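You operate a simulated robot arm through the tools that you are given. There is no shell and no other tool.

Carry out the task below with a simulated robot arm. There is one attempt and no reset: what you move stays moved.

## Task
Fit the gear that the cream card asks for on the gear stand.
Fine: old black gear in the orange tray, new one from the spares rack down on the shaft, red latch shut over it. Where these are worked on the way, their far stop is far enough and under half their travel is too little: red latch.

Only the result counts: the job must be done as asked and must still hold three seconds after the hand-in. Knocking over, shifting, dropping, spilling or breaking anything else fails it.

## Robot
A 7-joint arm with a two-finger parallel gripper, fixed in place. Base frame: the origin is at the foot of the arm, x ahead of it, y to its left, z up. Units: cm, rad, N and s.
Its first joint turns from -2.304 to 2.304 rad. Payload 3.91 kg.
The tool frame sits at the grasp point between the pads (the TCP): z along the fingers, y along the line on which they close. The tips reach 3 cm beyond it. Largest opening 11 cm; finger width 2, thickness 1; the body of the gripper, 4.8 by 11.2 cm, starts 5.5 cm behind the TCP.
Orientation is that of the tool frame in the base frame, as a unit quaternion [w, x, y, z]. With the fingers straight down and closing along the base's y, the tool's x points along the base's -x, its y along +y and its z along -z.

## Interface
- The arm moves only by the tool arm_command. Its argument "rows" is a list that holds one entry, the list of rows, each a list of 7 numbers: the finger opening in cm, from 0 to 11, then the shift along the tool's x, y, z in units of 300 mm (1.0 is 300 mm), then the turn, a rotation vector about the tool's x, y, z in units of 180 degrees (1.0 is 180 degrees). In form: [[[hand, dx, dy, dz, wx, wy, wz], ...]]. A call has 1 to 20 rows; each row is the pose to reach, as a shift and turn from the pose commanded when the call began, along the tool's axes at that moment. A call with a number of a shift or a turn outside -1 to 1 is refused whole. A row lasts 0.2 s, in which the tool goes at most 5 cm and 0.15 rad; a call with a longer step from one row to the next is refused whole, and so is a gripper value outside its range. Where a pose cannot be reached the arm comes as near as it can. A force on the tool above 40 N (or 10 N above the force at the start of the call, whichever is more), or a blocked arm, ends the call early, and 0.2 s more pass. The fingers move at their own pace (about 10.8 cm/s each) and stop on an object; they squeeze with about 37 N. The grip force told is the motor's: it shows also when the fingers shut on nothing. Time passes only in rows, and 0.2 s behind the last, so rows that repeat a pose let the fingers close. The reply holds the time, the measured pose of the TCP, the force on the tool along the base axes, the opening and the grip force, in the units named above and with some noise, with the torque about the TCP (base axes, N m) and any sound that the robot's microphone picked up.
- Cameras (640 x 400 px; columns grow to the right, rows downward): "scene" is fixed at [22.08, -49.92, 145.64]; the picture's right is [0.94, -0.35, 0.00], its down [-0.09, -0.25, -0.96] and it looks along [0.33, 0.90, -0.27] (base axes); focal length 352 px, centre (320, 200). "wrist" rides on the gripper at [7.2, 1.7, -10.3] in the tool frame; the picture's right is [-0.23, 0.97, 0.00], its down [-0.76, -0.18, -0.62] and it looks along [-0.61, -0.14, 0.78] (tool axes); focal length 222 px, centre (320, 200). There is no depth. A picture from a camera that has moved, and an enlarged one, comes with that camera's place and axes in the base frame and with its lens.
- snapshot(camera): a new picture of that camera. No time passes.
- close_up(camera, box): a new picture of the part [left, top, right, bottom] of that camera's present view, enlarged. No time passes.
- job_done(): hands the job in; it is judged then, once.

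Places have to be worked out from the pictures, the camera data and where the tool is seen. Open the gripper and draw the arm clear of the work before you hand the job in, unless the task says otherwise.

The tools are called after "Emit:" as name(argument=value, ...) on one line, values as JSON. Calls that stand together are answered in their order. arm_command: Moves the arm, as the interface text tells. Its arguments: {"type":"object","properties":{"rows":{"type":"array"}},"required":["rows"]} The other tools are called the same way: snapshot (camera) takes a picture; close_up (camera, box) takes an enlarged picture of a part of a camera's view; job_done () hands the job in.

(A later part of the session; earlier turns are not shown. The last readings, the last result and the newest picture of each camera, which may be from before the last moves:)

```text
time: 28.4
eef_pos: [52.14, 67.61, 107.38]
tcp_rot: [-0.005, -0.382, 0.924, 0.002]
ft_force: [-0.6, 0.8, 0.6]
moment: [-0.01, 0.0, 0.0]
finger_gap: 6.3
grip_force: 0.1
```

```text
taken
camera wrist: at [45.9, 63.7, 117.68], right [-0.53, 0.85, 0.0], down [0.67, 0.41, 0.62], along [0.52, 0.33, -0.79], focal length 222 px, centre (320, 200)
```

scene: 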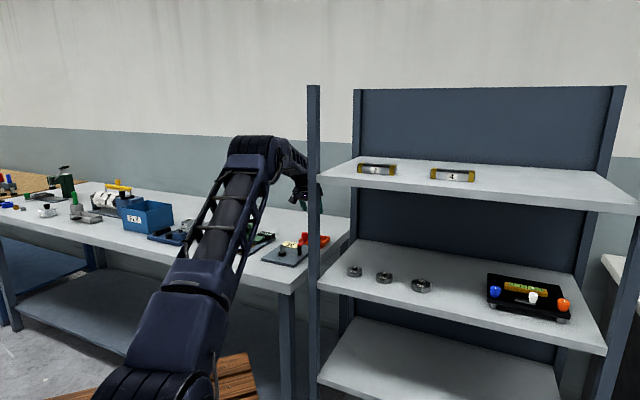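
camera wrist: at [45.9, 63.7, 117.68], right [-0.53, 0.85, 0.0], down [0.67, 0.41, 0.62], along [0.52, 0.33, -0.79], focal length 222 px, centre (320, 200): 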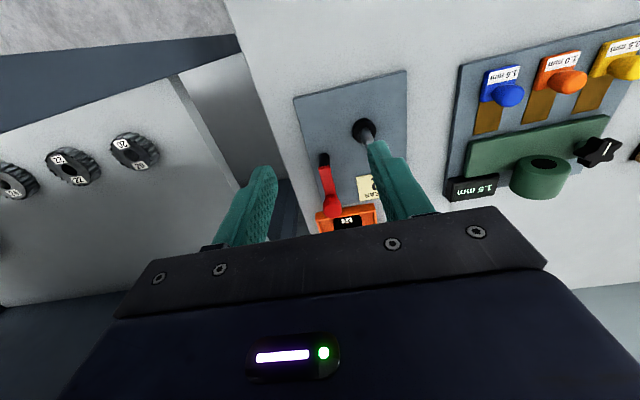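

I take a close-up of the bare shaft now for accurate placement later.

Emit:
close_up(camera="wrist", box=[330, 100, 400, 150])

Emit:
close_up(camera="scene", box=[260, 225, 320, 270])

Emit:
close_up(camera="scene", box=[340, 255, 440, 300])

Emit:
close_up(camera="wrist", box=[0, 120, 170, 220])

```text
8.00 times, centred on (365, 125) of wrist
camera zoom: at [45.9, 63.7, 117.68], right [-0.53, 0.85, 0.0], down [0.67, 0.41, 0.62], along [0.52, 0.33, -0.79], focal length 1777 px, centre (-40, 800)
```

zoom: 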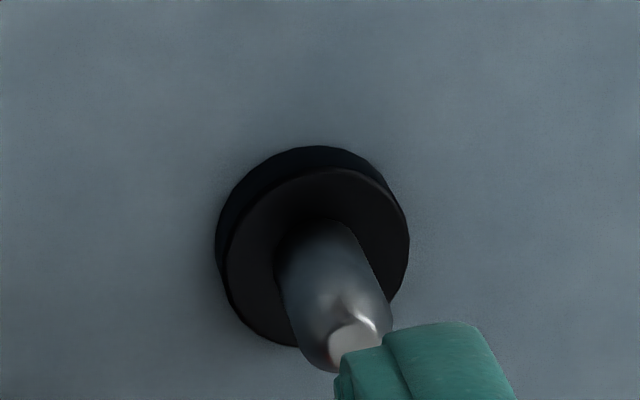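

```text
8.89 times, centred on (290, 248) of scene
camera zoom: at [22.08, -49.92, 145.64], right [0.94, -0.35, 0.0], down [-0.09, -0.25, -0.96], along [0.33, 0.9, -0.27], focal length 3133 px, centre (587, -222)
```

zoom: 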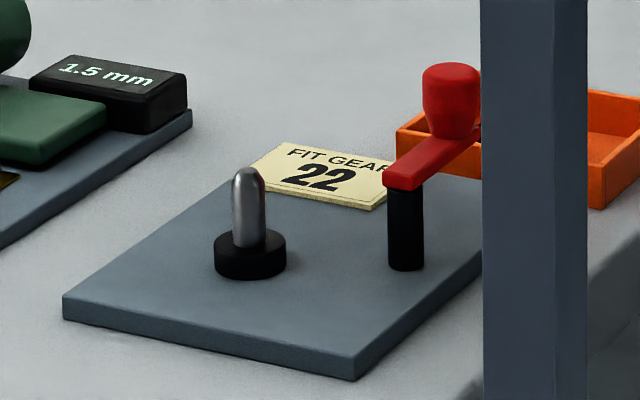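

```text
6.40 times, centred on (390, 278) of scene
camera zoom: at [22.08, -49.92, 145.64], right [0.94, -0.35, 0.0], down [-0.09, -0.25, -0.96], along [0.33, 0.9, -0.27], focal length 2256 px, centre (-128, -296)
```

zoom: 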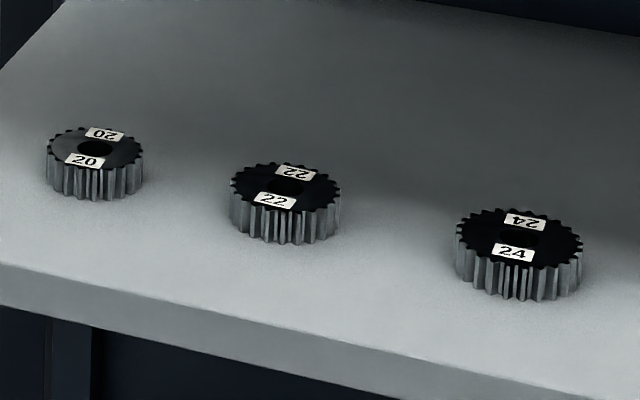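

```text
3.76 times, centred on (85, 170) of wrist
camera zoom: at [45.9, 63.7, 117.68], right [-0.53, 0.85, 0.0], down [0.67, 0.41, 0.62], along [0.52, 0.33, -0.79], focal length 836 px, centre (1205, 313)
```

zoom: 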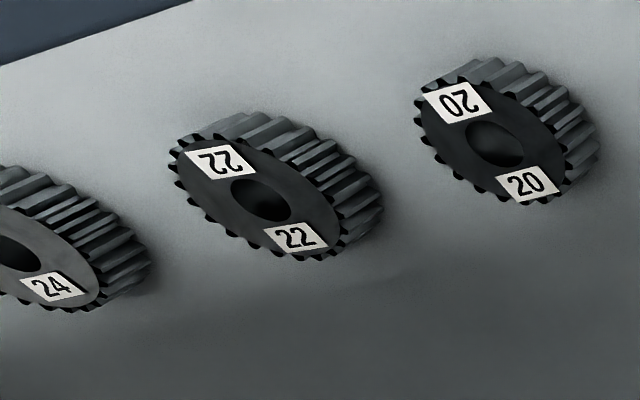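

Shaft ≈1.45 cm thick with rounded tip, tip z≈92, collar top ≈88.5. Now I retract well clear of the rack's front post (near (57, 49.5)) and swing across toward the front of the rack.

Emit:
arm_command(rows=[[[6.5, 0.15, 0, 0, 0, 0, 0], [7, 0.3, 0, 0, 0, 0, 0], [7, 0.45, 0, 0, 0, 0, 0], [7, 0.6, 0, 0, 0, 0, 0], [7, 0.7, -0.03, 0.02, 0, 0, 0], [7.5, 0.74, -0.13, 0.04, 0, 0, 0], [7.5, 0.76, -0.26, 0.06, 0, 0, 0], [7.5, 0.76, -0.39, 0.08, 0, 0, 0], [7.5, 0.76, -0.52, 0.08, 0, 0, 0], [7.5, 0.76, -0.63, 0.08, 0, 0, 0], [7.5, 0.76, -0.63, 0.08, 0, 0, 0]]])

Emit:
snapshot(camera="wrist")

Emit:
snapshot(camera="scene")

```text
time: 30.8
eef_pos: [49.21, 37.93, 105.27]
tcp_rot: [-0.002, -0.383, 0.924, 0.002]
ft_force: [-0.5, -0.7, -0.2]
moment: [-0.02, -0.02, -0.02]
finger_gap: 7.52
grip_force: 0.0
```

```text
taken
camera wrist: at [43.0, 33.98, 115.56], right [-0.53, 0.85, 0.0], down [0.67, 0.41, 0.62], along [0.52, 0.33, -0.79], focal length 222 px, centre (320, 200)
```

wrist: 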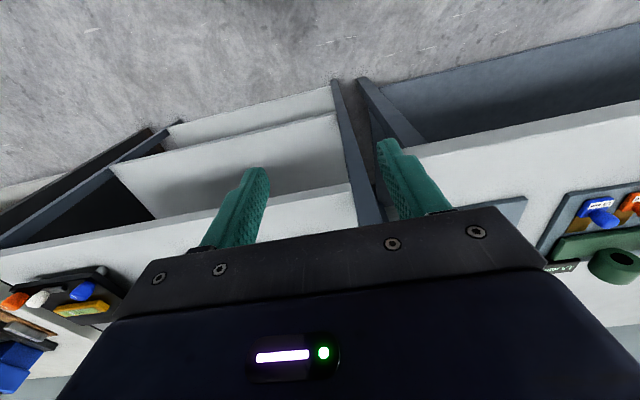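

```text
taken
```

scene: 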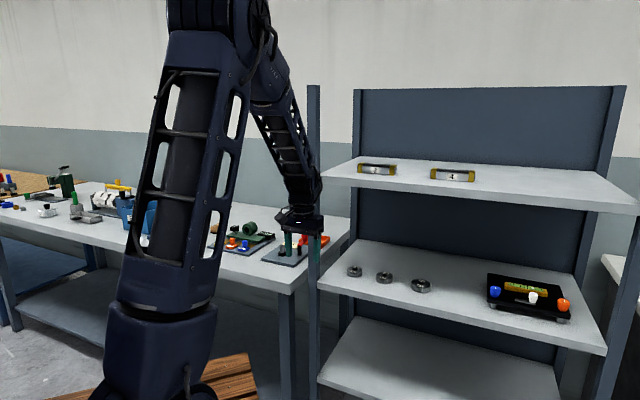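

Clear of the post. I move along the front of the rack to be in line with gear 22 and start tilting.

Emit:
arm_command(rows=[[[7.5, 0, -0.13, 0.02, 0, 0, 0], [7.5, -0.01, -0.26, 0.04, 0, 0, 0], [7.5, -0.03, -0.39, 0.06, 0, 0, 0], [7.5, -0.05, -0.52, 0.075, 0, 0, 0], [7.5, -0.08, -0.6, 0.075, 0, 0, 0], [7.5, -0.08, -0.6, 0.075, 0, -0.0417, 0], [7.5, -0.08, -0.6, 0.075, 0, -0.0833, 0], [7.5, -0.08, -0.6, 0.075, 0, -0.125, 0], [7.5, -0.08, -0.6, 0.075, 0, -0.1667, 0], [7.5, -0.08, -0.6, 0.075, 0, -0.2083, 0], [7.5, -0.08, -0.6, 0.075, 0, -0.25, 0], [7.5, -0.08, -0.6, 0.075, 0, -0.25, 0]]])

Emit:
snapshot(camera="wrist")

Emit:
snapshot(camera="scene")

```text
time: 33.4
eef_pos: [63.64, 27.11, 102.74]
tcp_rot: [0.351, -0.353, 0.855, 0.148]
ft_force: [1.3, 0.1, -0.2]
moment: [-0.01, 0.02, -0.07]
finger_gap: 7.48
grip_force: 0.1
```

```text
taken
camera wrist: at [53.73, 19.49, 104.82], right [-0.57, 0.8, 0.17], down [0.2, -0.06, 0.98], along [0.79, 0.59, -0.13], focal length 222 px, centre (320, 200)
```

wrist: 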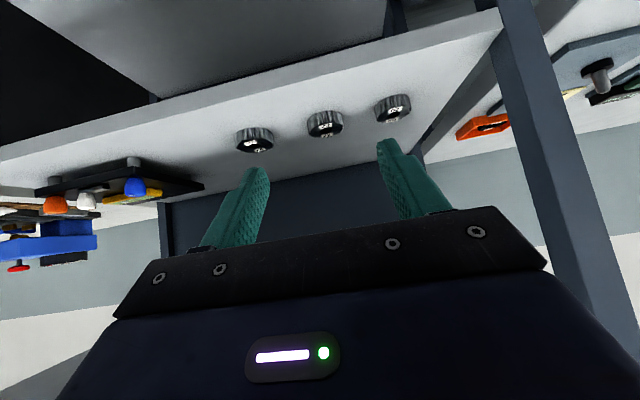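

```text
taken
```

scene: 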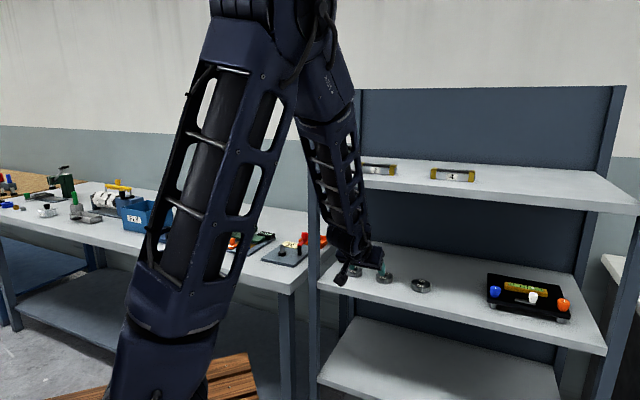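

The three gears are visible ahead under the hand; gear 22 is the middle one. I zoom in to fix its position.

Emit:
close_up(camera="wrist", box=[220, 80, 420, 170])

Emit:
close_up(camera="scene", box=[320, 230, 440, 300])

```text
3.20 times, centred on (320, 125) of wrist
camera zoom: at [53.73, 19.49, 104.82], right [-0.57, 0.8, 0.17], down [0.2, -0.06, 0.98], along [0.79, 0.59, -0.13], focal length 711 px, centre (320, 440)
```

zoom: 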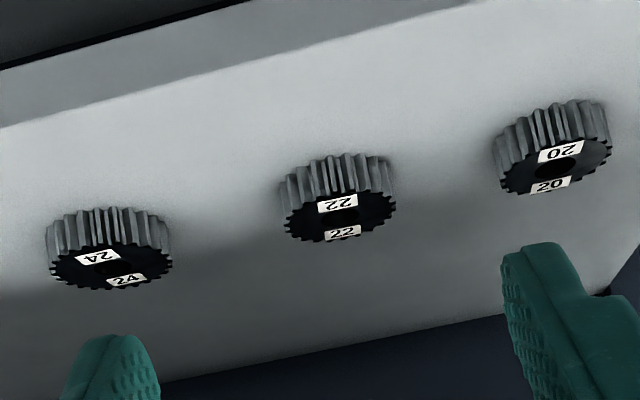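

```text
5.33 times, centred on (380, 265) of scene
camera zoom: at [22.08, -49.92, 145.64], right [0.94, -0.35, 0.0], down [-0.09, -0.25, -0.96], along [0.33, 0.9, -0.27], focal length 1880 px, centre (0, -147)
```

zoom: 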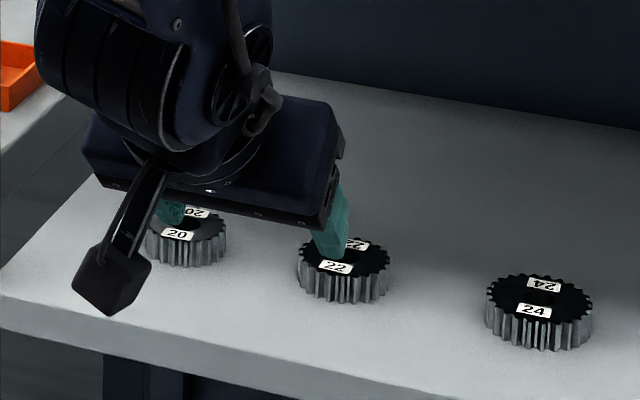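

Gear 22 at about (78.65, 41.65), top z≈90.1; shelf ≈88.2. I advance under the upper shelf to a pre-grasp 5 cm above grasp height.

Emit:
arm_command(rows=[[[7.5, 0.0, -0.002, 0.08, 0, 0, 0], [7.5, -0.03, -0.004, 0.18, 0, 0, 0], [7.5, -0.09, -0.006, 0.29, 0, 0, 0], [7.5, -0.15, -0.008, 0.4, 0, 0, 0], [7.5, -0.22, -0.01, 0.51, 0, 0, 0], [7.5, -0.287, -0.0111, 0.6047, 0, 0, 0], [7.5, -0.287, -0.0111, 0.6047, 0, 0, 0]]])

Emit:
snapshot(camera="wrist")

Emit:
snapshot(camera="scene")

```text
time: 35.0
eef_pos: [77.11, 40.27, 95.65]
tcp_rot: [0.35, -0.353, 0.855, 0.148]
ft_force: [0.2, 0.5, 0.6]
moment: [-0.02, 0.01, -0.02]
finger_gap: 7.51
grip_force: 0.1
```

```text
taken
camera wrist: at [67.19, 32.65, 97.91], right [-0.57, 0.8, 0.16], down [0.2, -0.06, 0.98], along [0.79, 0.59, -0.13], focal length 222 px, centre (320, 200)
```

wrist: 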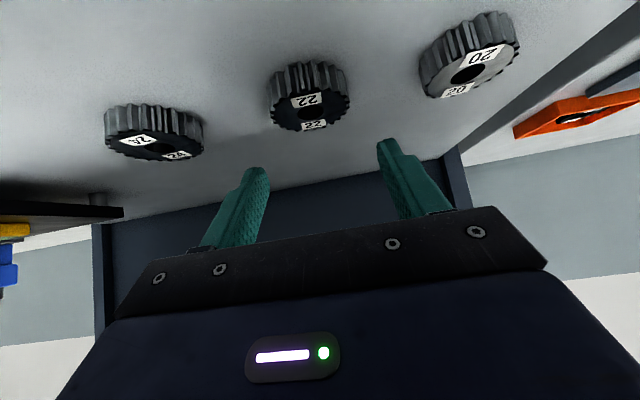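

```text
taken
```

scene: 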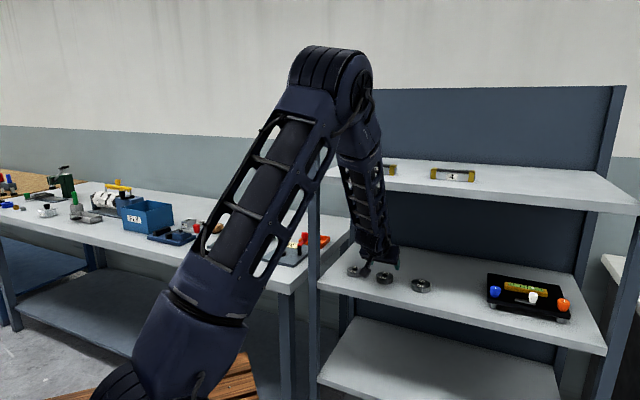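

I zoom in to check the forearm's clearance to the upper shelf and gear alignment.

Emit:
close_up(camera="scene", box=[300, 130, 460, 300])

Emit:
close_up(camera="wrist", box=[220, 40, 420, 200])

```text
2.35 times, centred on (380, 215) of scene
camera zoom: at [22.08, -49.92, 145.64], right [0.94, -0.35, 0.0], down [-0.09, -0.25, -0.96], along [0.33, 0.9, -0.27], focal length 829 px, centre (179, 165)
```

zoom: 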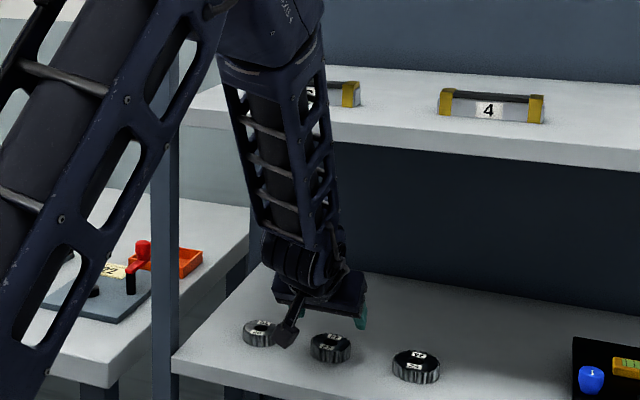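

```text
2.50 times, centred on (320, 120) of wrist
camera zoom: at [67.19, 32.65, 97.91], right [-0.57, 0.8, 0.16], down [0.2, -0.06, 0.98], along [0.79, 0.59, -0.13], focal length 555 px, centre (320, 400)
```

zoom: 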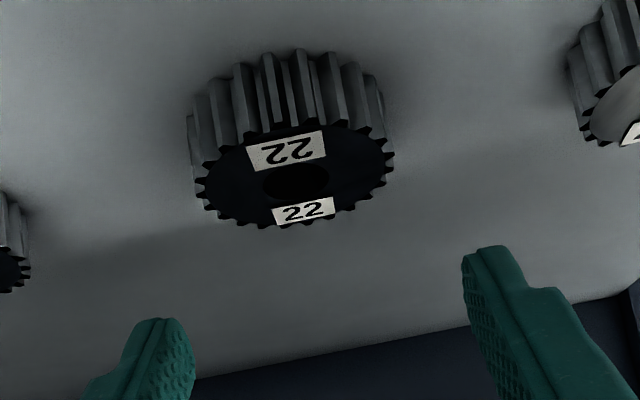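

Clear of the upper shelf, and the gear is centred between the fingers (gear at ≈(78.55, 41.6)). I go straight down to grasp height.

Emit:
arm_command(rows=[[[7.5, 0.03, -0.001, 0.03, 0, 0, 0], [7.5, 0.06, -0.0027, 0.06, 0, 0, 0], [7.5, 0.085, -0.0027, 0.085, 0, 0, 0], [7.5, 0.1, -0.0027, 0.1, 0, 0, 0], [7.5, 0.1072, -0.0027, 0.1072, 0, 0, 0], [7.5, 0.1072, -0.0027, 0.1072, 0, 0, 0]]])

Emit:
close_up(camera="wrist", box=[200, 60, 440, 240])

Emit:
close_up(camera="scene", box=[330, 230, 450, 310])

```text
time: 36.4
eef_pos: [77.23, 40.26, 91.24]
tcp_rot: [0.35, -0.354, 0.855, 0.147]
ft_force: [-0.4, -0.4, -0.2]
moment: [-0.03, 0.01, 0.0]
finger_gap: 7.51
grip_force: 0.0
```

```text
2.22 times, centred on (320, 150) of wrist
camera zoom: at [67.28, 32.65, 93.43], right [-0.57, 0.8, 0.17], down [0.2, -0.06, 0.98], along [0.79, 0.59, -0.13], focal length 494 px, centre (320, 311)
```

zoom: 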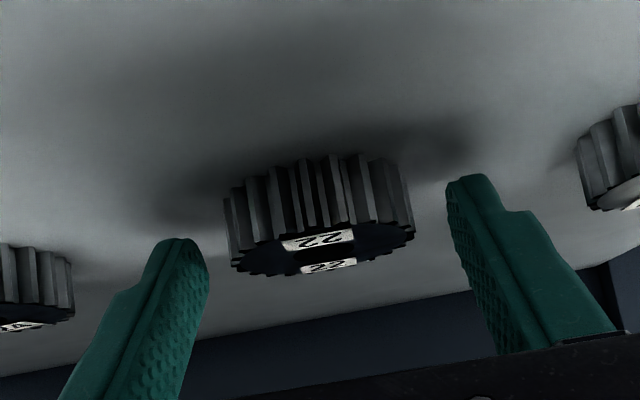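

```text
5.00 times, centred on (390, 270) of scene
camera zoom: at [22.08, -49.92, 145.64], right [0.94, -0.35, 0.0], down [-0.09, -0.25, -0.96], along [0.33, 0.9, -0.27], focal length 1762 px, centre (-30, -150)
```

zoom: 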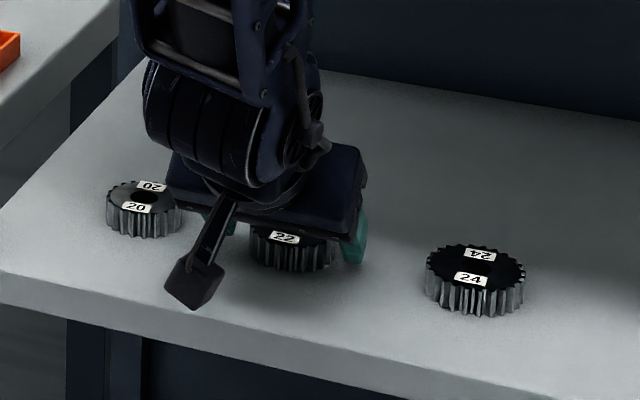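

No contact so far; tips sit at about gear mid-height. I go 0.25 cm lower and close on the gear.

Emit:
arm_command(rows=[[[7.5, 0.0083, 0, 0.0035, 0, 0, 0], [7.5, 0.0083, 0, 0.0035, 0, 0, 0], [5, 0.0083, 0, 0.0035, 0, 0, 0], [3, 0.0083, 0, 0.0035, 0, 0, 0], [3, 0.0083, 0, 0.0035, 0, 0, 0]]])

Emit:
close_up(camera="wrist", box=[200, 60, 440, 240])

```text
time: 37.6
eef_pos: [77.1, 40.17, 91.05]
tcp_rot: [0.35, -0.354, 0.855, 0.148]
ft_force: [-0.7, 0.2, 0.6]
moment: [0.01, -0.02, 0.0]
finger_gap: 5.56
grip_force: 37.0
```

```text
2.22 times, centred on (320, 150) of wrist
camera zoom: at [67.16, 32.55, 93.2], right [-0.57, 0.8, 0.17], down [0.2, -0.06, 0.98], along [0.79, 0.59, -0.13], focal length 494 px, centre (320, 311)
```

zoom: 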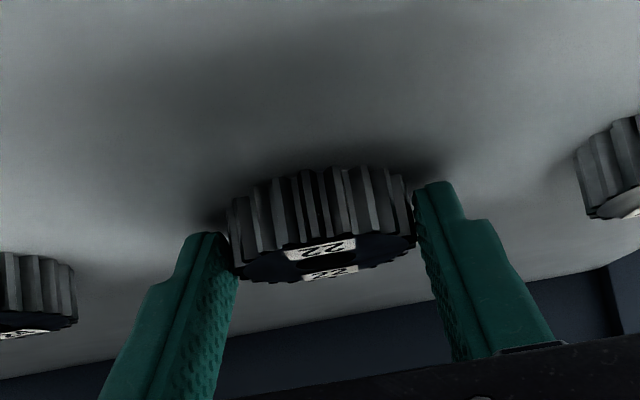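

Gear 22 is gripped (5.56 cm). I lift it straight up 5 cm.

Emit:
arm_command(rows=[[[3, -0.012, 0, -0.012, 0, 0, 0], [3, -0.03, 0, -0.03, 0, 0, 0], [3, -0.06, 0, -0.06, 0, 0, 0], [3, -0.09, 0, -0.09, 0, 0, 0], [3, -0.118, 0, -0.118, 0, 0, 0], [3, -0.118, 0, -0.118, 0, 0, 0]]])

Emit:
close_up(camera="wrist", box=[200, 60, 440, 240])

Emit:
close_up(camera="scene", box=[300, 130, 460, 300])

```text
time: 39.0
eef_pos: [77.25, 40.01, 95.97]
tcp_rot: [0.35, -0.353, 0.855, 0.148]
ft_force: [-0.1, -0.2, -1.8]
moment: [-0.03, 0.03, 0.01]
finger_gap: 5.6
grip_force: 37.4
```

```text
2.22 times, centred on (320, 150) of wrist
camera zoom: at [67.24, 32.52, 98.16], right [-0.57, 0.8, 0.17], down [0.2, -0.06, 0.98], along [0.79, 0.59, -0.13], focal length 494 px, centre (320, 311)
```

zoom: 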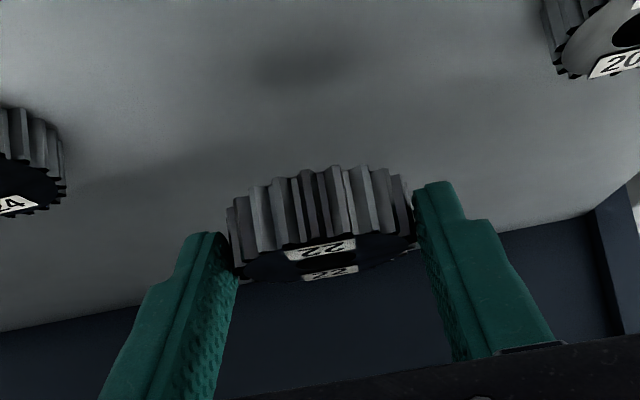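

```text
2.35 times, centred on (380, 215) of scene
camera zoom: at [22.08, -49.92, 145.64], right [0.94, -0.35, 0.0], down [-0.09, -0.25, -0.96], along [0.33, 0.9, -0.27], focal length 829 px, centre (179, 165)
```

zoom: 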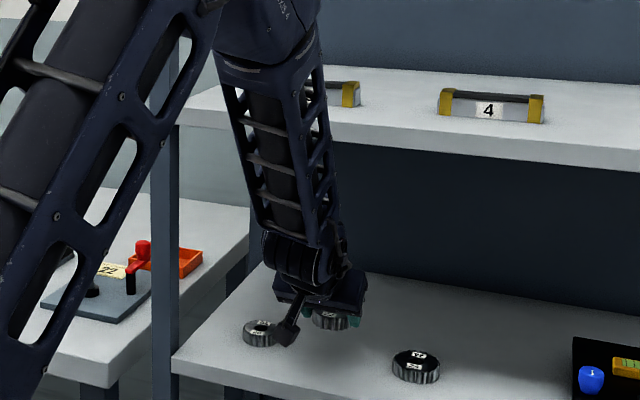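

The gear hangs level and secure. I back out of the rack, first horizontally, then rising.

Emit:
arm_command(rows=[[[3, 0.08, 0, -0.08, 0, 0, 0], [3, 0.17, 0, -0.17, 0, 0, 0], [3, 0.26, 0, -0.27, 0, 0, 0], [3, 0.32, 0, -0.38, 0, 0, 0], [3, 0.31, 0, -0.5, 0, 0, 0], [3, 0.283, 0, -0.613, 0, 0, 0], [3, 0.283, 0, -0.613, 0, 0, 0]]])

Emit:
snapshot(camera="wrist")

```text
time: 40.6
eef_pos: [63.62, 26.66, 103.34]
tcp_rot: [0.35, -0.353, 0.855, 0.148]
ft_force: [0.4, -0.7, -1.7]
moment: [-0.04, 0.03, 0.01]
finger_gap: 5.59
grip_force: 37.2
```

```text
taken
camera wrist: at [53.79, 19.07, 105.57], right [-0.57, 0.8, 0.17], down [0.2, -0.06, 0.98], along [0.79, 0.59, -0.13], focal length 222 px, centre (320, 200)
```

wrist: 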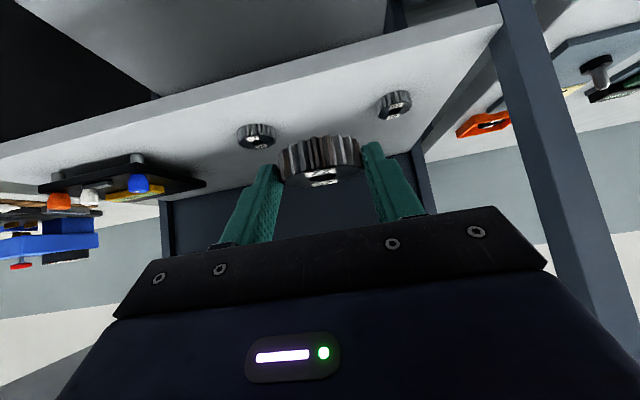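

I straighten the hand and swing back across, keeping well in front of the rack post.

Emit:
arm_command(rows=[[[3, 0.005, 0.03, -0.03, 0, 0.0417, 0], [3, 0.01, 0.06, -0.06, 0, 0.0833, 0], [3, 0.015, 0.1, -0.09, 0, 0.125, 0], [3, 0.019, 0.15, -0.113, 0, 0.1667, 0], [3, 0.019, 0.2, -0.113, 0, 0.2083, 0], [3, 0.019, 0.26, -0.113, 0, 0.25, 0], [3, 0.019, 0.37, -0.113, 0, 0.25, 0], [3, 0.019, 0.49, -0.113, 0, 0.25, 0], [3, 0.019, 0.6, -0.113, 0, 0.25, 0], [3, 0.019, 0.6, -0.113, 0, 0.25, 0]]])

Emit:
snapshot(camera="wrist")

```text
time: 42.8
eef_pos: [49.21, 37.49, 105.23]
tcp_rot: [-0.004, -0.383, 0.924, 0.001]
ft_force: [0.1, -0.3, -1.6]
moment: [0.01, 0.01, 0.01]
finger_gap: 5.57
grip_force: 36.7
```

```text
taken
camera wrist: at [42.99, 33.52, 115.55], right [-0.53, 0.85, 0.0], down [0.67, 0.41, 0.62], along [0.52, 0.33, -0.79], focal length 222 px, centre (320, 200)
```

wrist: 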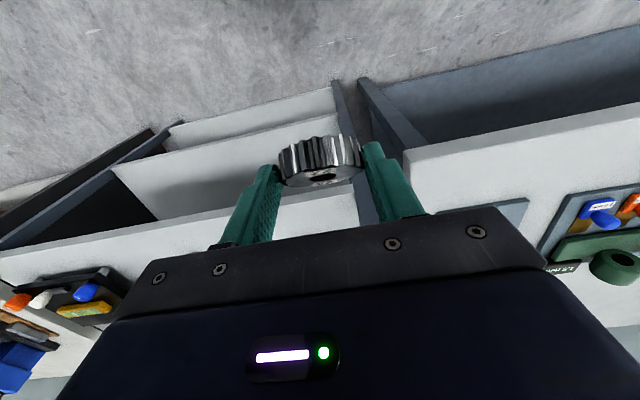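

Gear still firm. I continue past the post to line up with the stand's axis, then forward.

Emit:
arm_command(rows=[[[3, 0.01, 0.12, 0, 0, 0, 0], [3, 0.02, 0.25, 0, 0, 0, 0], [3, 0.02, 0.38, 0, 0, 0, 0], [3, 0.02, 0.51, 0, 0, 0, 0], [3, 0.01, 0.64, 0, 0, 0, 0], [3, -0.05, 0.75, 0, 0, 0, 0], [3, -0.16, 0.81, 0, 0, 0, 0], [3, -0.29, 0.813, 0, 0, 0, 0], [3, -0.42, 0.813, 0, 0, 0, 0], [3, -0.55, 0.813, 0, 0, 0, 0], [3, -0.65, 0.813, 0, 0, 0, 0], [3, -0.65, 0.813, 0, 0, 0, 0]]])

Emit:
snapshot(camera="wrist")

```text
time: 45.4
eef_pos: [45.75, 68.43, 105.15]
tcp_rot: [-0.003, -0.384, 0.923, 0.002]
ft_force: [0.3, -0.4, -2.1]
moment: [-0.02, 0.03, -0.01]
finger_gap: 5.59
grip_force: 36.6
```

```text
taken
camera wrist: at [39.48, 64.49, 115.55], right [-0.53, 0.85, 0.0], down [0.67, 0.41, 0.62], along [0.52, 0.33, -0.79], focal length 222 px, centre (320, 200)
```

wrist: 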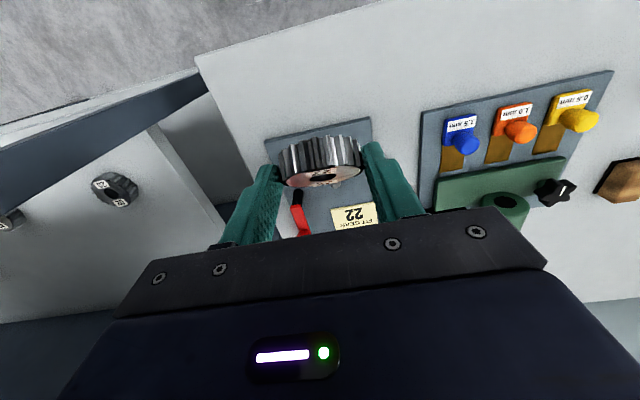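

Now I tilt back to 45° so the gear is level again, short of the shaft, and look.

Emit:
arm_command(rows=[[[3, 0, 0, 0, 0, -0.0417, 0], [3, 0, 0, 0, 0, -0.0833, 0], [3, 0, 0, 0, 0, -0.125, 0], [3, 0, 0, 0, 0, -0.1667, 0], [3, 0, 0, 0, 0, -0.2083, 0], [3, 0, 0, 0, 0, -0.25, 0], [3, 0, 0, 0, 0, -0.25, 0]]])

Emit:
close_up(camera="wrist", box=[220, 20, 420, 220])

Emit:
close_up(camera="scene", box=[230, 190, 330, 275])

```text
time: 47.0
eef_pos: [45.57, 68.57, 105.24]
tcp_rot: [0.35, -0.353, 0.855, 0.147]
ft_force: [-1.8, 0.0, -2.7]
moment: [-0.04, -0.02, -0.01]
finger_gap: 5.6
grip_force: 36.6
```

```text
2.00 times, centred on (320, 120) of wrist
camera zoom: at [35.58, 60.92, 107.44], right [-0.58, 0.8, 0.17], down [0.2, -0.06, 0.98], along [0.79, 0.6, -0.13], focal length 444 px, centre (320, 360)
```

zoom: 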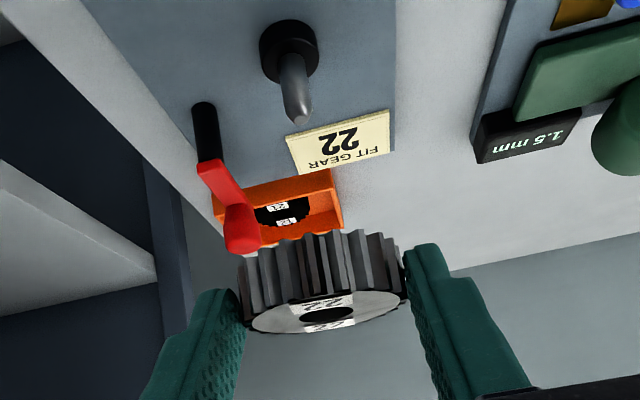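

```text
4.71 times, centred on (280, 232) of scene
camera zoom: at [22.08, -49.92, 145.64], right [0.94, -0.35, 0.0], down [-0.09, -0.25, -0.96], along [0.33, 0.9, -0.27], focal length 1659 px, centre (508, 47)
```

zoom: 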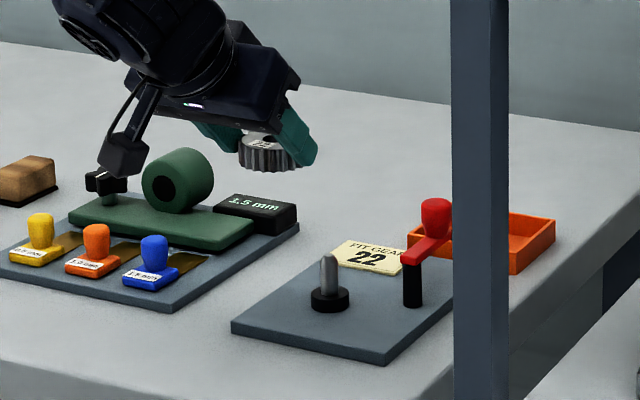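

The gear's bore sits at about TCP+(1.45, 1.43, −1.0); the shaft is at about (52.0, 74.75). I move to hover the gear above the shaft.

Emit:
arm_command(rows=[[[3, 0.002, -0.001, 0.08, 0, 0, 0], [3, 0.004, -0.003, 0.17, 0, 0, 0], [3, 0.006, -0.004, 0.26, 0, 0, 0], [3, 0.0085, -0.0054, 0.3328, 0, 0, 0], [3, 0.0085, -0.0054, 0.3328, 0, 0, 0]]])

Emit:
close_up(camera="wrist", box=[220, 20, 420, 220])

Emit:
close_up(camera="scene", box=[250, 205, 330, 270])

```text
time: 48.2
eef_pos: [50.62, 73.25, 97.97]
tcp_rot: [0.35, -0.352, 0.855, 0.147]
ft_force: [0.3, -0.3, -1.1]
moment: [-0.02, 0.01, -0.01]
finger_gap: 5.56
grip_force: 36.6
```

```text
2.00 times, centred on (320, 120) of wrist
camera zoom: at [40.64, 65.66, 100.27], right [-0.57, 0.8, 0.16], down [0.2, -0.06, 0.98], along [0.79, 0.59, -0.13], focal length 444 px, centre (320, 360)
```

zoom: 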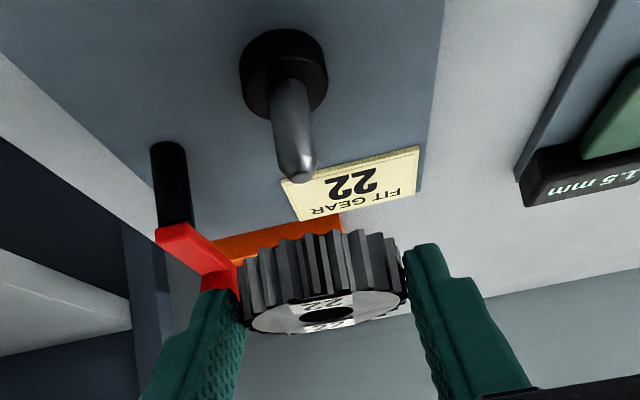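

```text
6.15 times, centred on (290, 238) of scene
camera zoom: at [22.08, -49.92, 145.64], right [0.94, -0.35, 0.0], down [-0.09, -0.25, -0.96], along [0.33, 0.9, -0.27], focal length 2169 px, centre (505, -31)
```

zoom: 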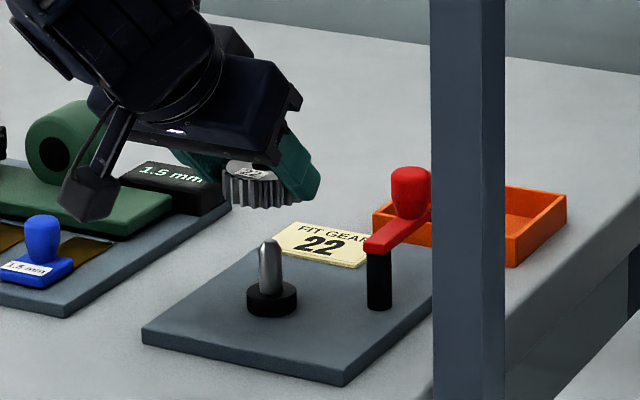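

I zoom tightly to compare the bore axis with the shaft axis.

Emit:
close_up(camera="wrist", box=[270, 25, 350, 75])

Emit:
close_up(camera="wrist", box=[270, 75, 350, 125])

Emit:
close_up(camera="wrist", box=[270, 130, 370, 195])

Emit:
close_up(camera="scene", box=[270, 225, 310, 260])

```text
8.00 times, centred on (310, 50) of wrist
camera zoom: at [40.64, 65.66, 100.27], right [-0.57, 0.8, 0.16], down [0.2, -0.06, 0.98], along [0.79, 0.59, -0.13], focal length 1777 px, centre (400, 1400)
```

zoom: 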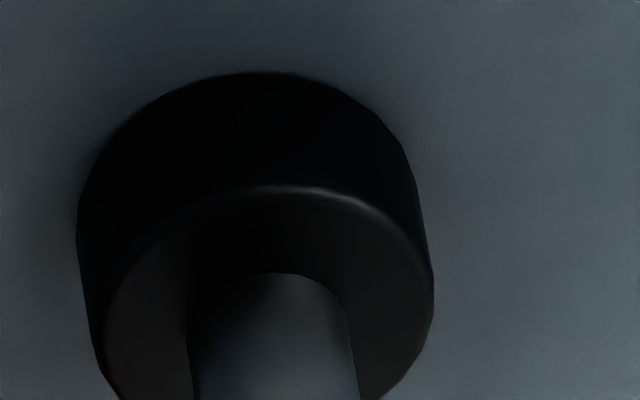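

```text
8.00 times, centred on (310, 100) of wrist
camera zoom: at [40.64, 65.66, 100.27], right [-0.57, 0.8, 0.16], down [0.2, -0.06, 0.98], along [0.79, 0.59, -0.13], focal length 1777 px, centre (400, 1000)
```

zoom: 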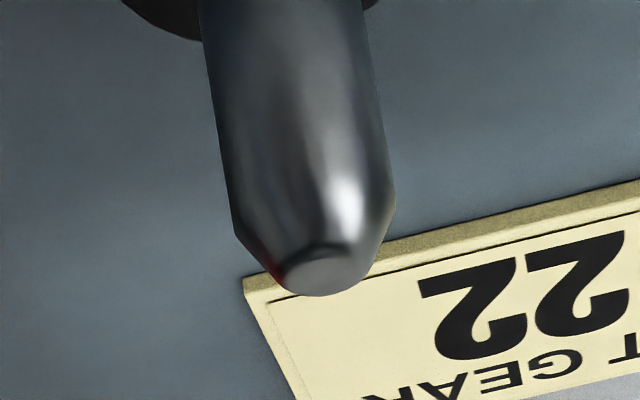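

```text
6.15 times, centred on (320, 162) of wrist
camera zoom: at [40.64, 65.66, 100.27], right [-0.57, 0.8, 0.16], down [0.2, -0.06, 0.98], along [0.79, 0.59, -0.13], focal length 1367 px, centre (320, 431)
```

zoom: 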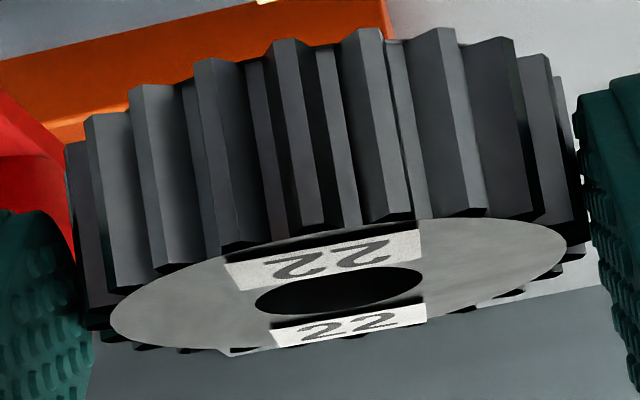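

```text
11.43 times, centred on (290, 242) of scene
camera zoom: at [22.08, -49.92, 145.64], right [0.94, -0.35, 0.0], down [-0.09, -0.25, -0.96], along [0.33, 0.9, -0.27], focal length 4028 px, centre (663, -286)
```

zoom: 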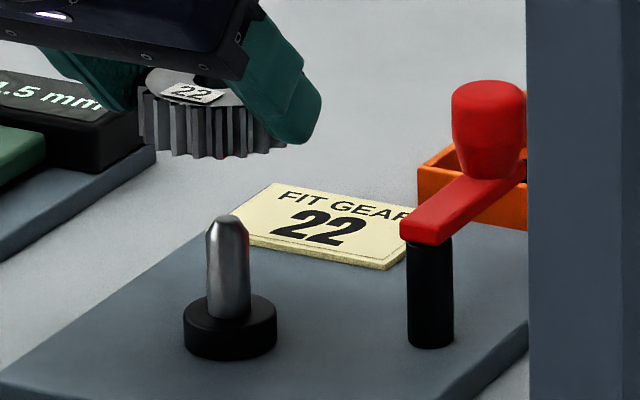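

Bore and shaft axes line up within about 0.05 cm sideways and my best estimates agree in depth; bore ≈1.88 vs shaft ≈1.48 cm with a chamfered tip. I lower slowly onto the tip and check the force.

Emit:
arm_command(rows=[[[3, 0.03, 0, 0.03, 0, 0, 0], [3, 0.05, 0, 0.05, 0, 0, 0], [3, 0.065, 0, 0.065, 0, 0, 0], [3, 0.075, 0, 0.075, 0, 0, 0], [3, 0.085, 0, 0.085, 0, 0, 0], [3, 0.0943, 0, 0.0943, 0, 0, 0], [3, 0.0943, 0, 0.0943, 0, 0, 0]]])

Emit:
close_up(camera="wrist", box=[220, 40, 420, 220])

Emit:
close_up(camera="scene", box=[260, 225, 310, 265])

```text
time: 49.8
eef_pos: [50.5, 73.27, 93.96]
tcp_rot: [0.351, -0.352, 0.855, 0.147]
ft_force: [-0.6, 0.9, -1.7]
moment: [-0.03, 0.04, 0.03]
finger_gap: 5.6
grip_force: 36.9
```

```text
2.22 times, centred on (320, 130) of wrist
camera zoom: at [40.58, 65.63, 96.16], right [-0.57, 0.8, 0.16], down [0.2, -0.06, 0.98], along [0.79, 0.59, -0.13], focal length 494 px, centre (320, 356)
```

zoom: 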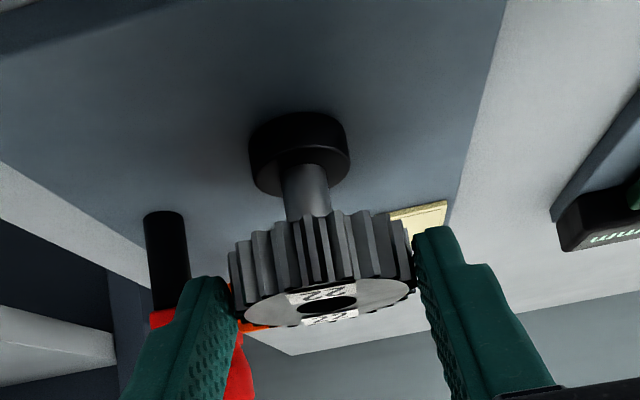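

```text
10.00 times, centred on (285, 245) of scene
camera zoom: at [22.08, -49.92, 145.64], right [0.94, -0.35, 0.0], down [-0.09, -0.25, -0.96], along [0.33, 0.9, -0.27], focal length 3524 px, centre (670, -250)
```

zoom: 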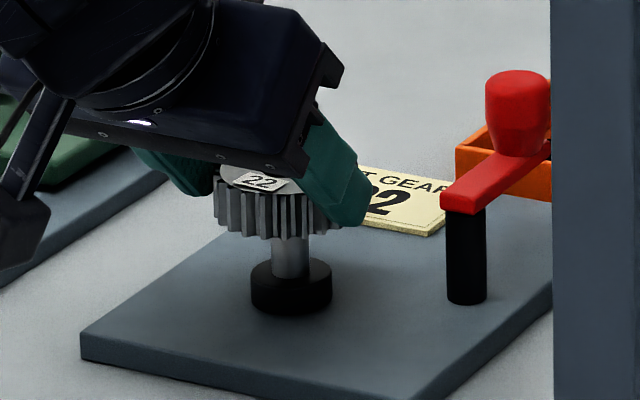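

No contact force, and the gear sits over the shaft in both views. I continue down toward the collar.

Emit:
arm_command(rows=[[[3, 0.012, 0, 0.012, 0, 0, 0], [3, 0.024, 0, 0.024, 0, 0, 0], [3, 0.035, 0, 0.035, 0, 0, 0], [3, 0.045, 0, 0.045, 0, 0, 0], [3, 0.0535, 0, 0.0535, 0, 0, 0], [3, 0.0535, 0, 0.0535, 0, 0, 0]]])

Emit:
close_up(camera="wrist", box=[220, 40, 420, 220])

Emit:
close_up(camera="scene", box=[260, 225, 310, 265])

```text
time: 51.2
eef_pos: [50.57, 73.13, 91.55]
tcp_rot: [0.35, -0.354, 0.855, 0.148]
ft_force: [-0.6, -0.4, -1.6]
moment: [-0.01, -0.01, 0.0]
finger_gap: 5.58
grip_force: 37.6
```

```text
2.22 times, centred on (320, 130) of wrist
camera zoom: at [40.62, 65.57, 93.84], right [-0.57, 0.8, 0.16], down [0.2, -0.06, 0.98], along [0.79, 0.59, -0.13], focal length 494 px, centre (320, 356)
```

zoom: 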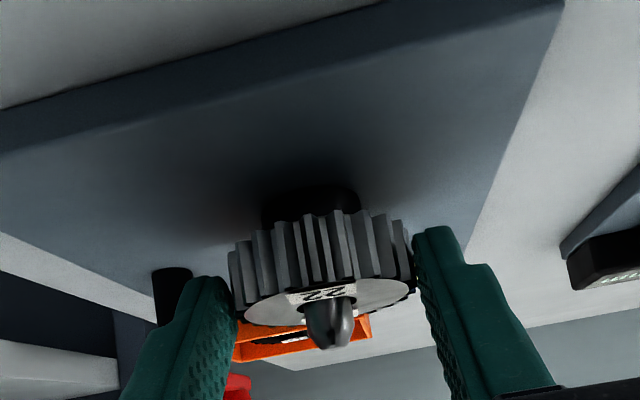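

```text
10.00 times, centred on (285, 245) of scene
camera zoom: at [22.08, -49.92, 145.64], right [0.94, -0.35, 0.0], down [-0.09, -0.25, -0.96], along [0.33, 0.9, -0.27], focal length 3524 px, centre (670, -250)
```

zoom: 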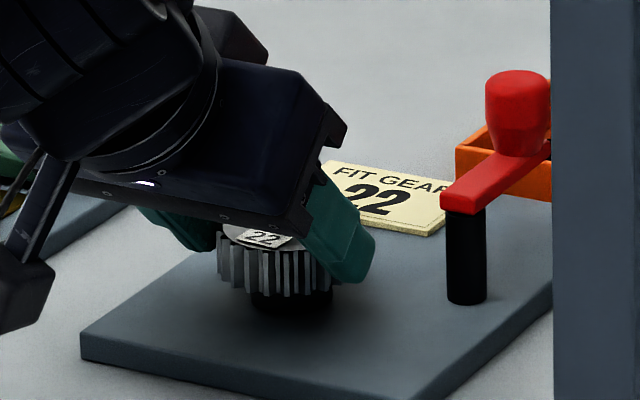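

The shaft is through the bore; no seating force yet. I creep lower in 0.1 cm steps.

Emit:
arm_command(rows=[[[3, 0.0024, 0, 0.0024, 0, 0, 0], [3, 0.0047, 0, 0.0047, 0, 0, 0], [3, 0.0071, 0, 0.0071, 0, 0, 0], [3, 0.0071, 0, 0.0071, 0, 0, 0]]])

Emit:
close_up(camera="scene", box=[260, 225, 310, 265])

```text
time: 52.2
eef_pos: [50.5, 73.21, 91.33]
tcp_rot: [0.35, -0.353, 0.855, 0.147]
ft_force: [-0.6, 0.8, -0.3]
moment: [0.01, 0.03, 0.05]
finger_gap: 5.54
grip_force: 37.4
```

```text
10.00 times, centred on (285, 245) of scene
camera zoom: at [22.08, -49.92, 145.64], right [0.94, -0.35, 0.0], down [-0.09, -0.25, -0.96], along [0.33, 0.9, -0.27], focal length 3524 px, centre (670, -250)
```

zoom: 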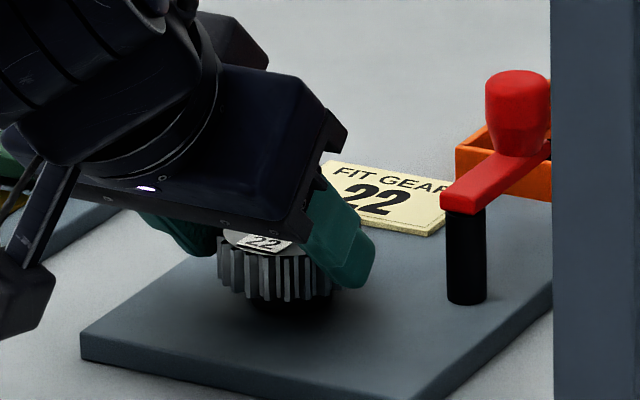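

Slight unloading maybe; I go another 0.3 cm in small steps.

Emit:
arm_command(rows=[[[3, 0.0024, 0, 0.0024, 0, 0, 0], [3, 0.0047, 0, 0.0047, 0, 0, 0], [3, 0.0071, 0, 0.0071, 0, 0, 0], [3, 0.0071, 0, 0.0071, 0, 0, 0]]])

Emit:
close_up(camera="wrist", box=[220, 40, 420, 220])

```text
time: 53.2
eef_pos: [50.71, 73.18, 91.42]
tcp_rot: [0.351, -0.354, 0.854, 0.15]
ft_force: [1.5, -1.7, 35.2]
moment: [0.24, -0.69, 0.06]
finger_gap: 5.59
grip_force: 37.4
```

```text
2.22 times, centred on (320, 130) of wrist
camera zoom: at [40.64, 65.6, 93.51], right [-0.57, 0.8, 0.17], down [0.2, -0.06, 0.98], along [0.79, 0.6, -0.13], focal length 494 px, centre (320, 356)
```

zoom: 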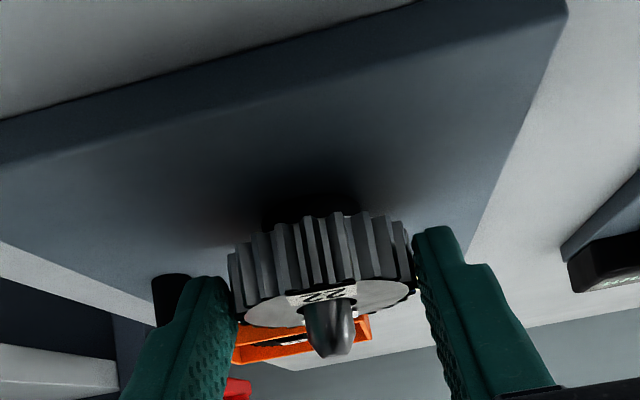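

Seated: 35 N upward at the collar. I ease back 0.25 cm and open the fingers.

Emit:
arm_command(rows=[[[3, -0.0055, 0, -0.0055, 0, 0, 0], [3, -0.0055, 0, -0.0055, 0, 0, 0], [6.5, -0.0055, 0, -0.0055, 0, 0, 0], [7.5, -0.0055, 0, -0.0055, 0, 0, 0], [7.5, -0.0055, 0, -0.0055, 0, 0, 0]]])

Emit:
close_up(camera="wrist", box=[220, 40, 420, 220])

Emit:
close_up(camera="scene", box=[260, 225, 310, 265])

```text
time: 54.4
eef_pos: [50.55, 73.16, 91.19]
tcp_rot: [0.35, -0.354, 0.855, 0.148]
ft_force: [-0.5, 0.4, -0.3]
moment: [0.0, -0.01, 0.0]
finger_gap: 7.49
grip_force: 0.1
```

```text
2.22 times, centred on (320, 130) of wrist
camera zoom: at [40.59, 65.59, 93.47], right [-0.57, 0.8, 0.16], down [0.2, -0.06, 0.98], along [0.79, 0.59, -0.13], focal length 494 px, centre (320, 356)
```

zoom: 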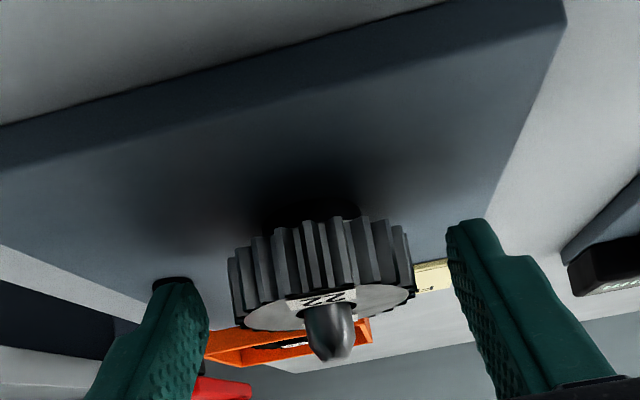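

```text
10.00 times, centred on (285, 245) of scene
camera zoom: at [22.08, -49.92, 145.64], right [0.94, -0.35, 0.0], down [-0.09, -0.25, -0.96], along [0.33, 0.9, -0.27], focal length 3524 px, centre (670, -250)
```

zoom: 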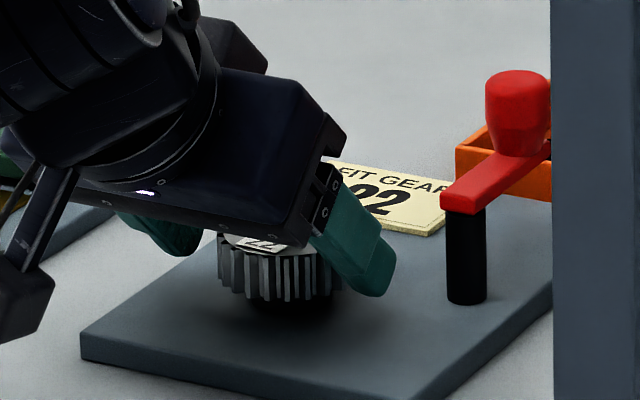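

Gear 22 sits on the collar, hand is free. I lift straight up.

Emit:
arm_command(rows=[[[7.5, -0.02, 0, -0.02, 0, 0, 0], [7.5, -0.06, 0, -0.06, 0, 0, 0], [7.5, -0.13, 0, -0.13, 0, 0, 0], [7.5, -0.2, 0, -0.2, 0, 0, 0], [7.5, -0.2828, 0, -0.2828, 0, 0, 0], [7.5, -0.2828, 0, -0.2828, 0, 0, 0]]])

Emit:
close_up(camera="wrist", box=[220, 0, 420, 200])

Emit:
close_up(camera="scene", box=[260, 225, 310, 265])

```text
time: 55.8
eef_pos: [50.63, 73.05, 103.33]
tcp_rot: [0.35, -0.353, 0.855, 0.148]
ft_force: [-0.5, 0.0, -0.5]
moment: [-0.01, 0.01, -0.02]
finger_gap: 7.53
grip_force: 0.0
```

```text
2.00 times, centred on (320, 100) of wrist
camera zoom: at [40.69, 65.47, 105.54], right [-0.57, 0.8, 0.16], down [0.2, -0.06, 0.98], along [0.79, 0.59, -0.13], focal length 444 px, centre (320, 400)
```

zoom: 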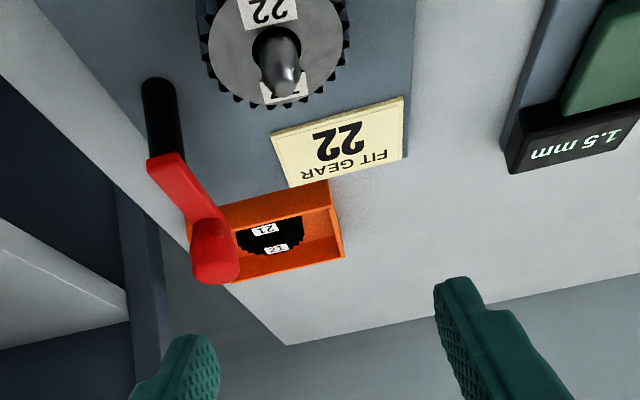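

```text
10.00 times, centred on (285, 245) of scene
camera zoom: at [22.08, -49.92, 145.64], right [0.94, -0.35, 0.0], down [-0.09, -0.25, -0.96], along [0.33, 0.9, -0.27], focal length 3524 px, centre (670, -250)
```

zoom: 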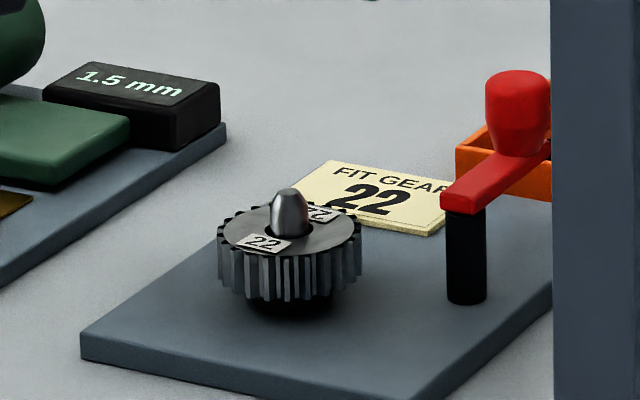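

Gear 22 is properly seated on the shaft and the latch is still fully open. I straighten the hand to vertical over the stand.

Emit:
arm_command(rows=[[[6, -0.02, 0, -0.01, 0, 0.0417, 0], [6, -0.04, 0, -0.02, 0, 0.0833, 0], [6, -0.06, 0, -0.03, 0, 0.125, 0], [6, -0.08, 0, -0.03, 0, 0.1667, 0], [6, -0.1, 0, -0.03, 0, 0.2083, 0], [6, -0.12, 0, -0.03, 0, 0.25, 0], [6, -0.12, 0, -0.03, 0, 0.25, 0]]])

Emit:
close_up(camera="wrist", box=[220, 40, 420, 220])

```text
time: 57.4
eef_pos: [52.01, 74.64, 106.48]
tcp_rot: [-0.004, -0.383, 0.924, 0.001]
ft_force: [-0.1, -0.1, 1.4]
moment: [0.0, 0.03, -0.01]
finger_gap: 5.98
grip_force: 0.0
```

```text
2.22 times, centred on (320, 130) of wrist
camera zoom: at [45.78, 70.62, 116.82], right [-0.53, 0.85, 0.0], down [0.67, 0.41, 0.62], along [0.52, 0.33, -0.79], focal length 494 px, centre (320, 356)
```

zoom: 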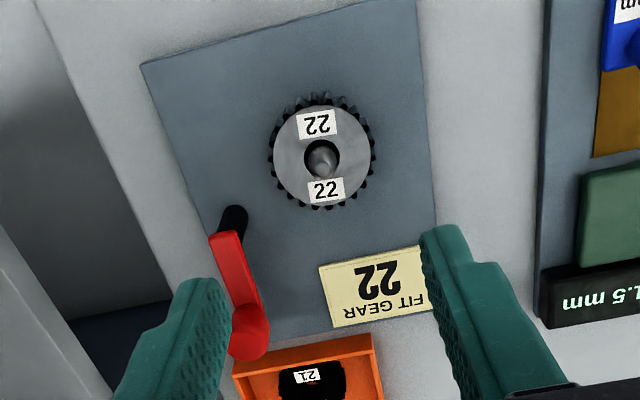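

Now I move over the knob at ≈(62.0, 76.0) and turn the hand to about −60° yaw, as when I released it.

Emit:
arm_command(rows=[[[6, -0.0206, -0.0157, 0.01, 0, 0, 0.0448], [6, -0.0412, -0.0313, 0.02, 0, 0, 0.0897], [6, -0.0618, -0.047, 0.03, 0, 0, 0.1345], [6, -0.0824, -0.0627, 0.04, 0, 0, 0.1794], [6, -0.103, -0.0783, 0.05, 0, 0, 0.2242], [6, -0.1236, -0.094, 0.06, 0, 0, 0.2691], [6, -0.1441, -0.1097, 0.07, 0, 0, 0.3139], [6, -0.1647, -0.1253, 0.08, 0, 0, 0.3588], [6, -0.1853, -0.141, 0.09, 0, 0, 0.4036], [6, -0.2059, -0.1567, 0.1, 0, 0, 0.4485], [6, -0.2265, -0.1723, 0.11, 0, 0, 0.4933], [6, -0.2471, -0.188, 0.13, 0, 0, 0.5382], [6, -0.2677, -0.2037, 0.15, 0, 0, 0.583], [6, -0.2677, -0.2037, 0.15, 0, 0, 0.583]]])

Emit:
close_up(camera="wrist", box=[220, 40, 420, 220])

```text
time: 60.4
eef_pos: [61.94, 75.91, 101.97]
tcp_rot: [-0.004, 0.501, 0.866, -0.002]
ft_force: [-0.8, -0.4, 0.0]
moment: [-0.01, 0.01, 0.01]
finger_gap: 6.01
grip_force: 0.1
```

```text
2.22 times, centred on (320, 130) of wrist
camera zoom: at [59.86, 83.05, 112.21], right [0.96, 0.29, -0.01], down [0.23, -0.75, 0.62], along [0.17, -0.6, -0.78], focal length 494 px, centre (320, 356)
```

zoom: 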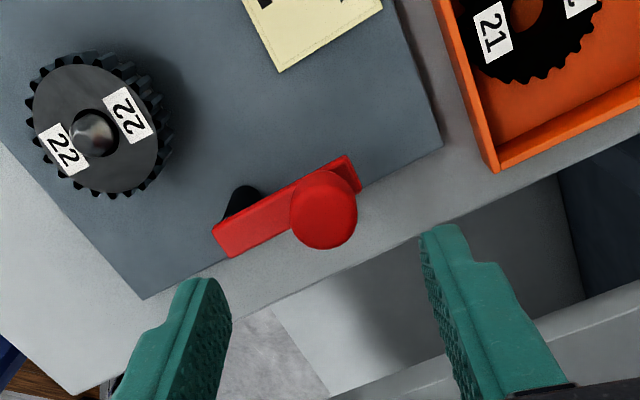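

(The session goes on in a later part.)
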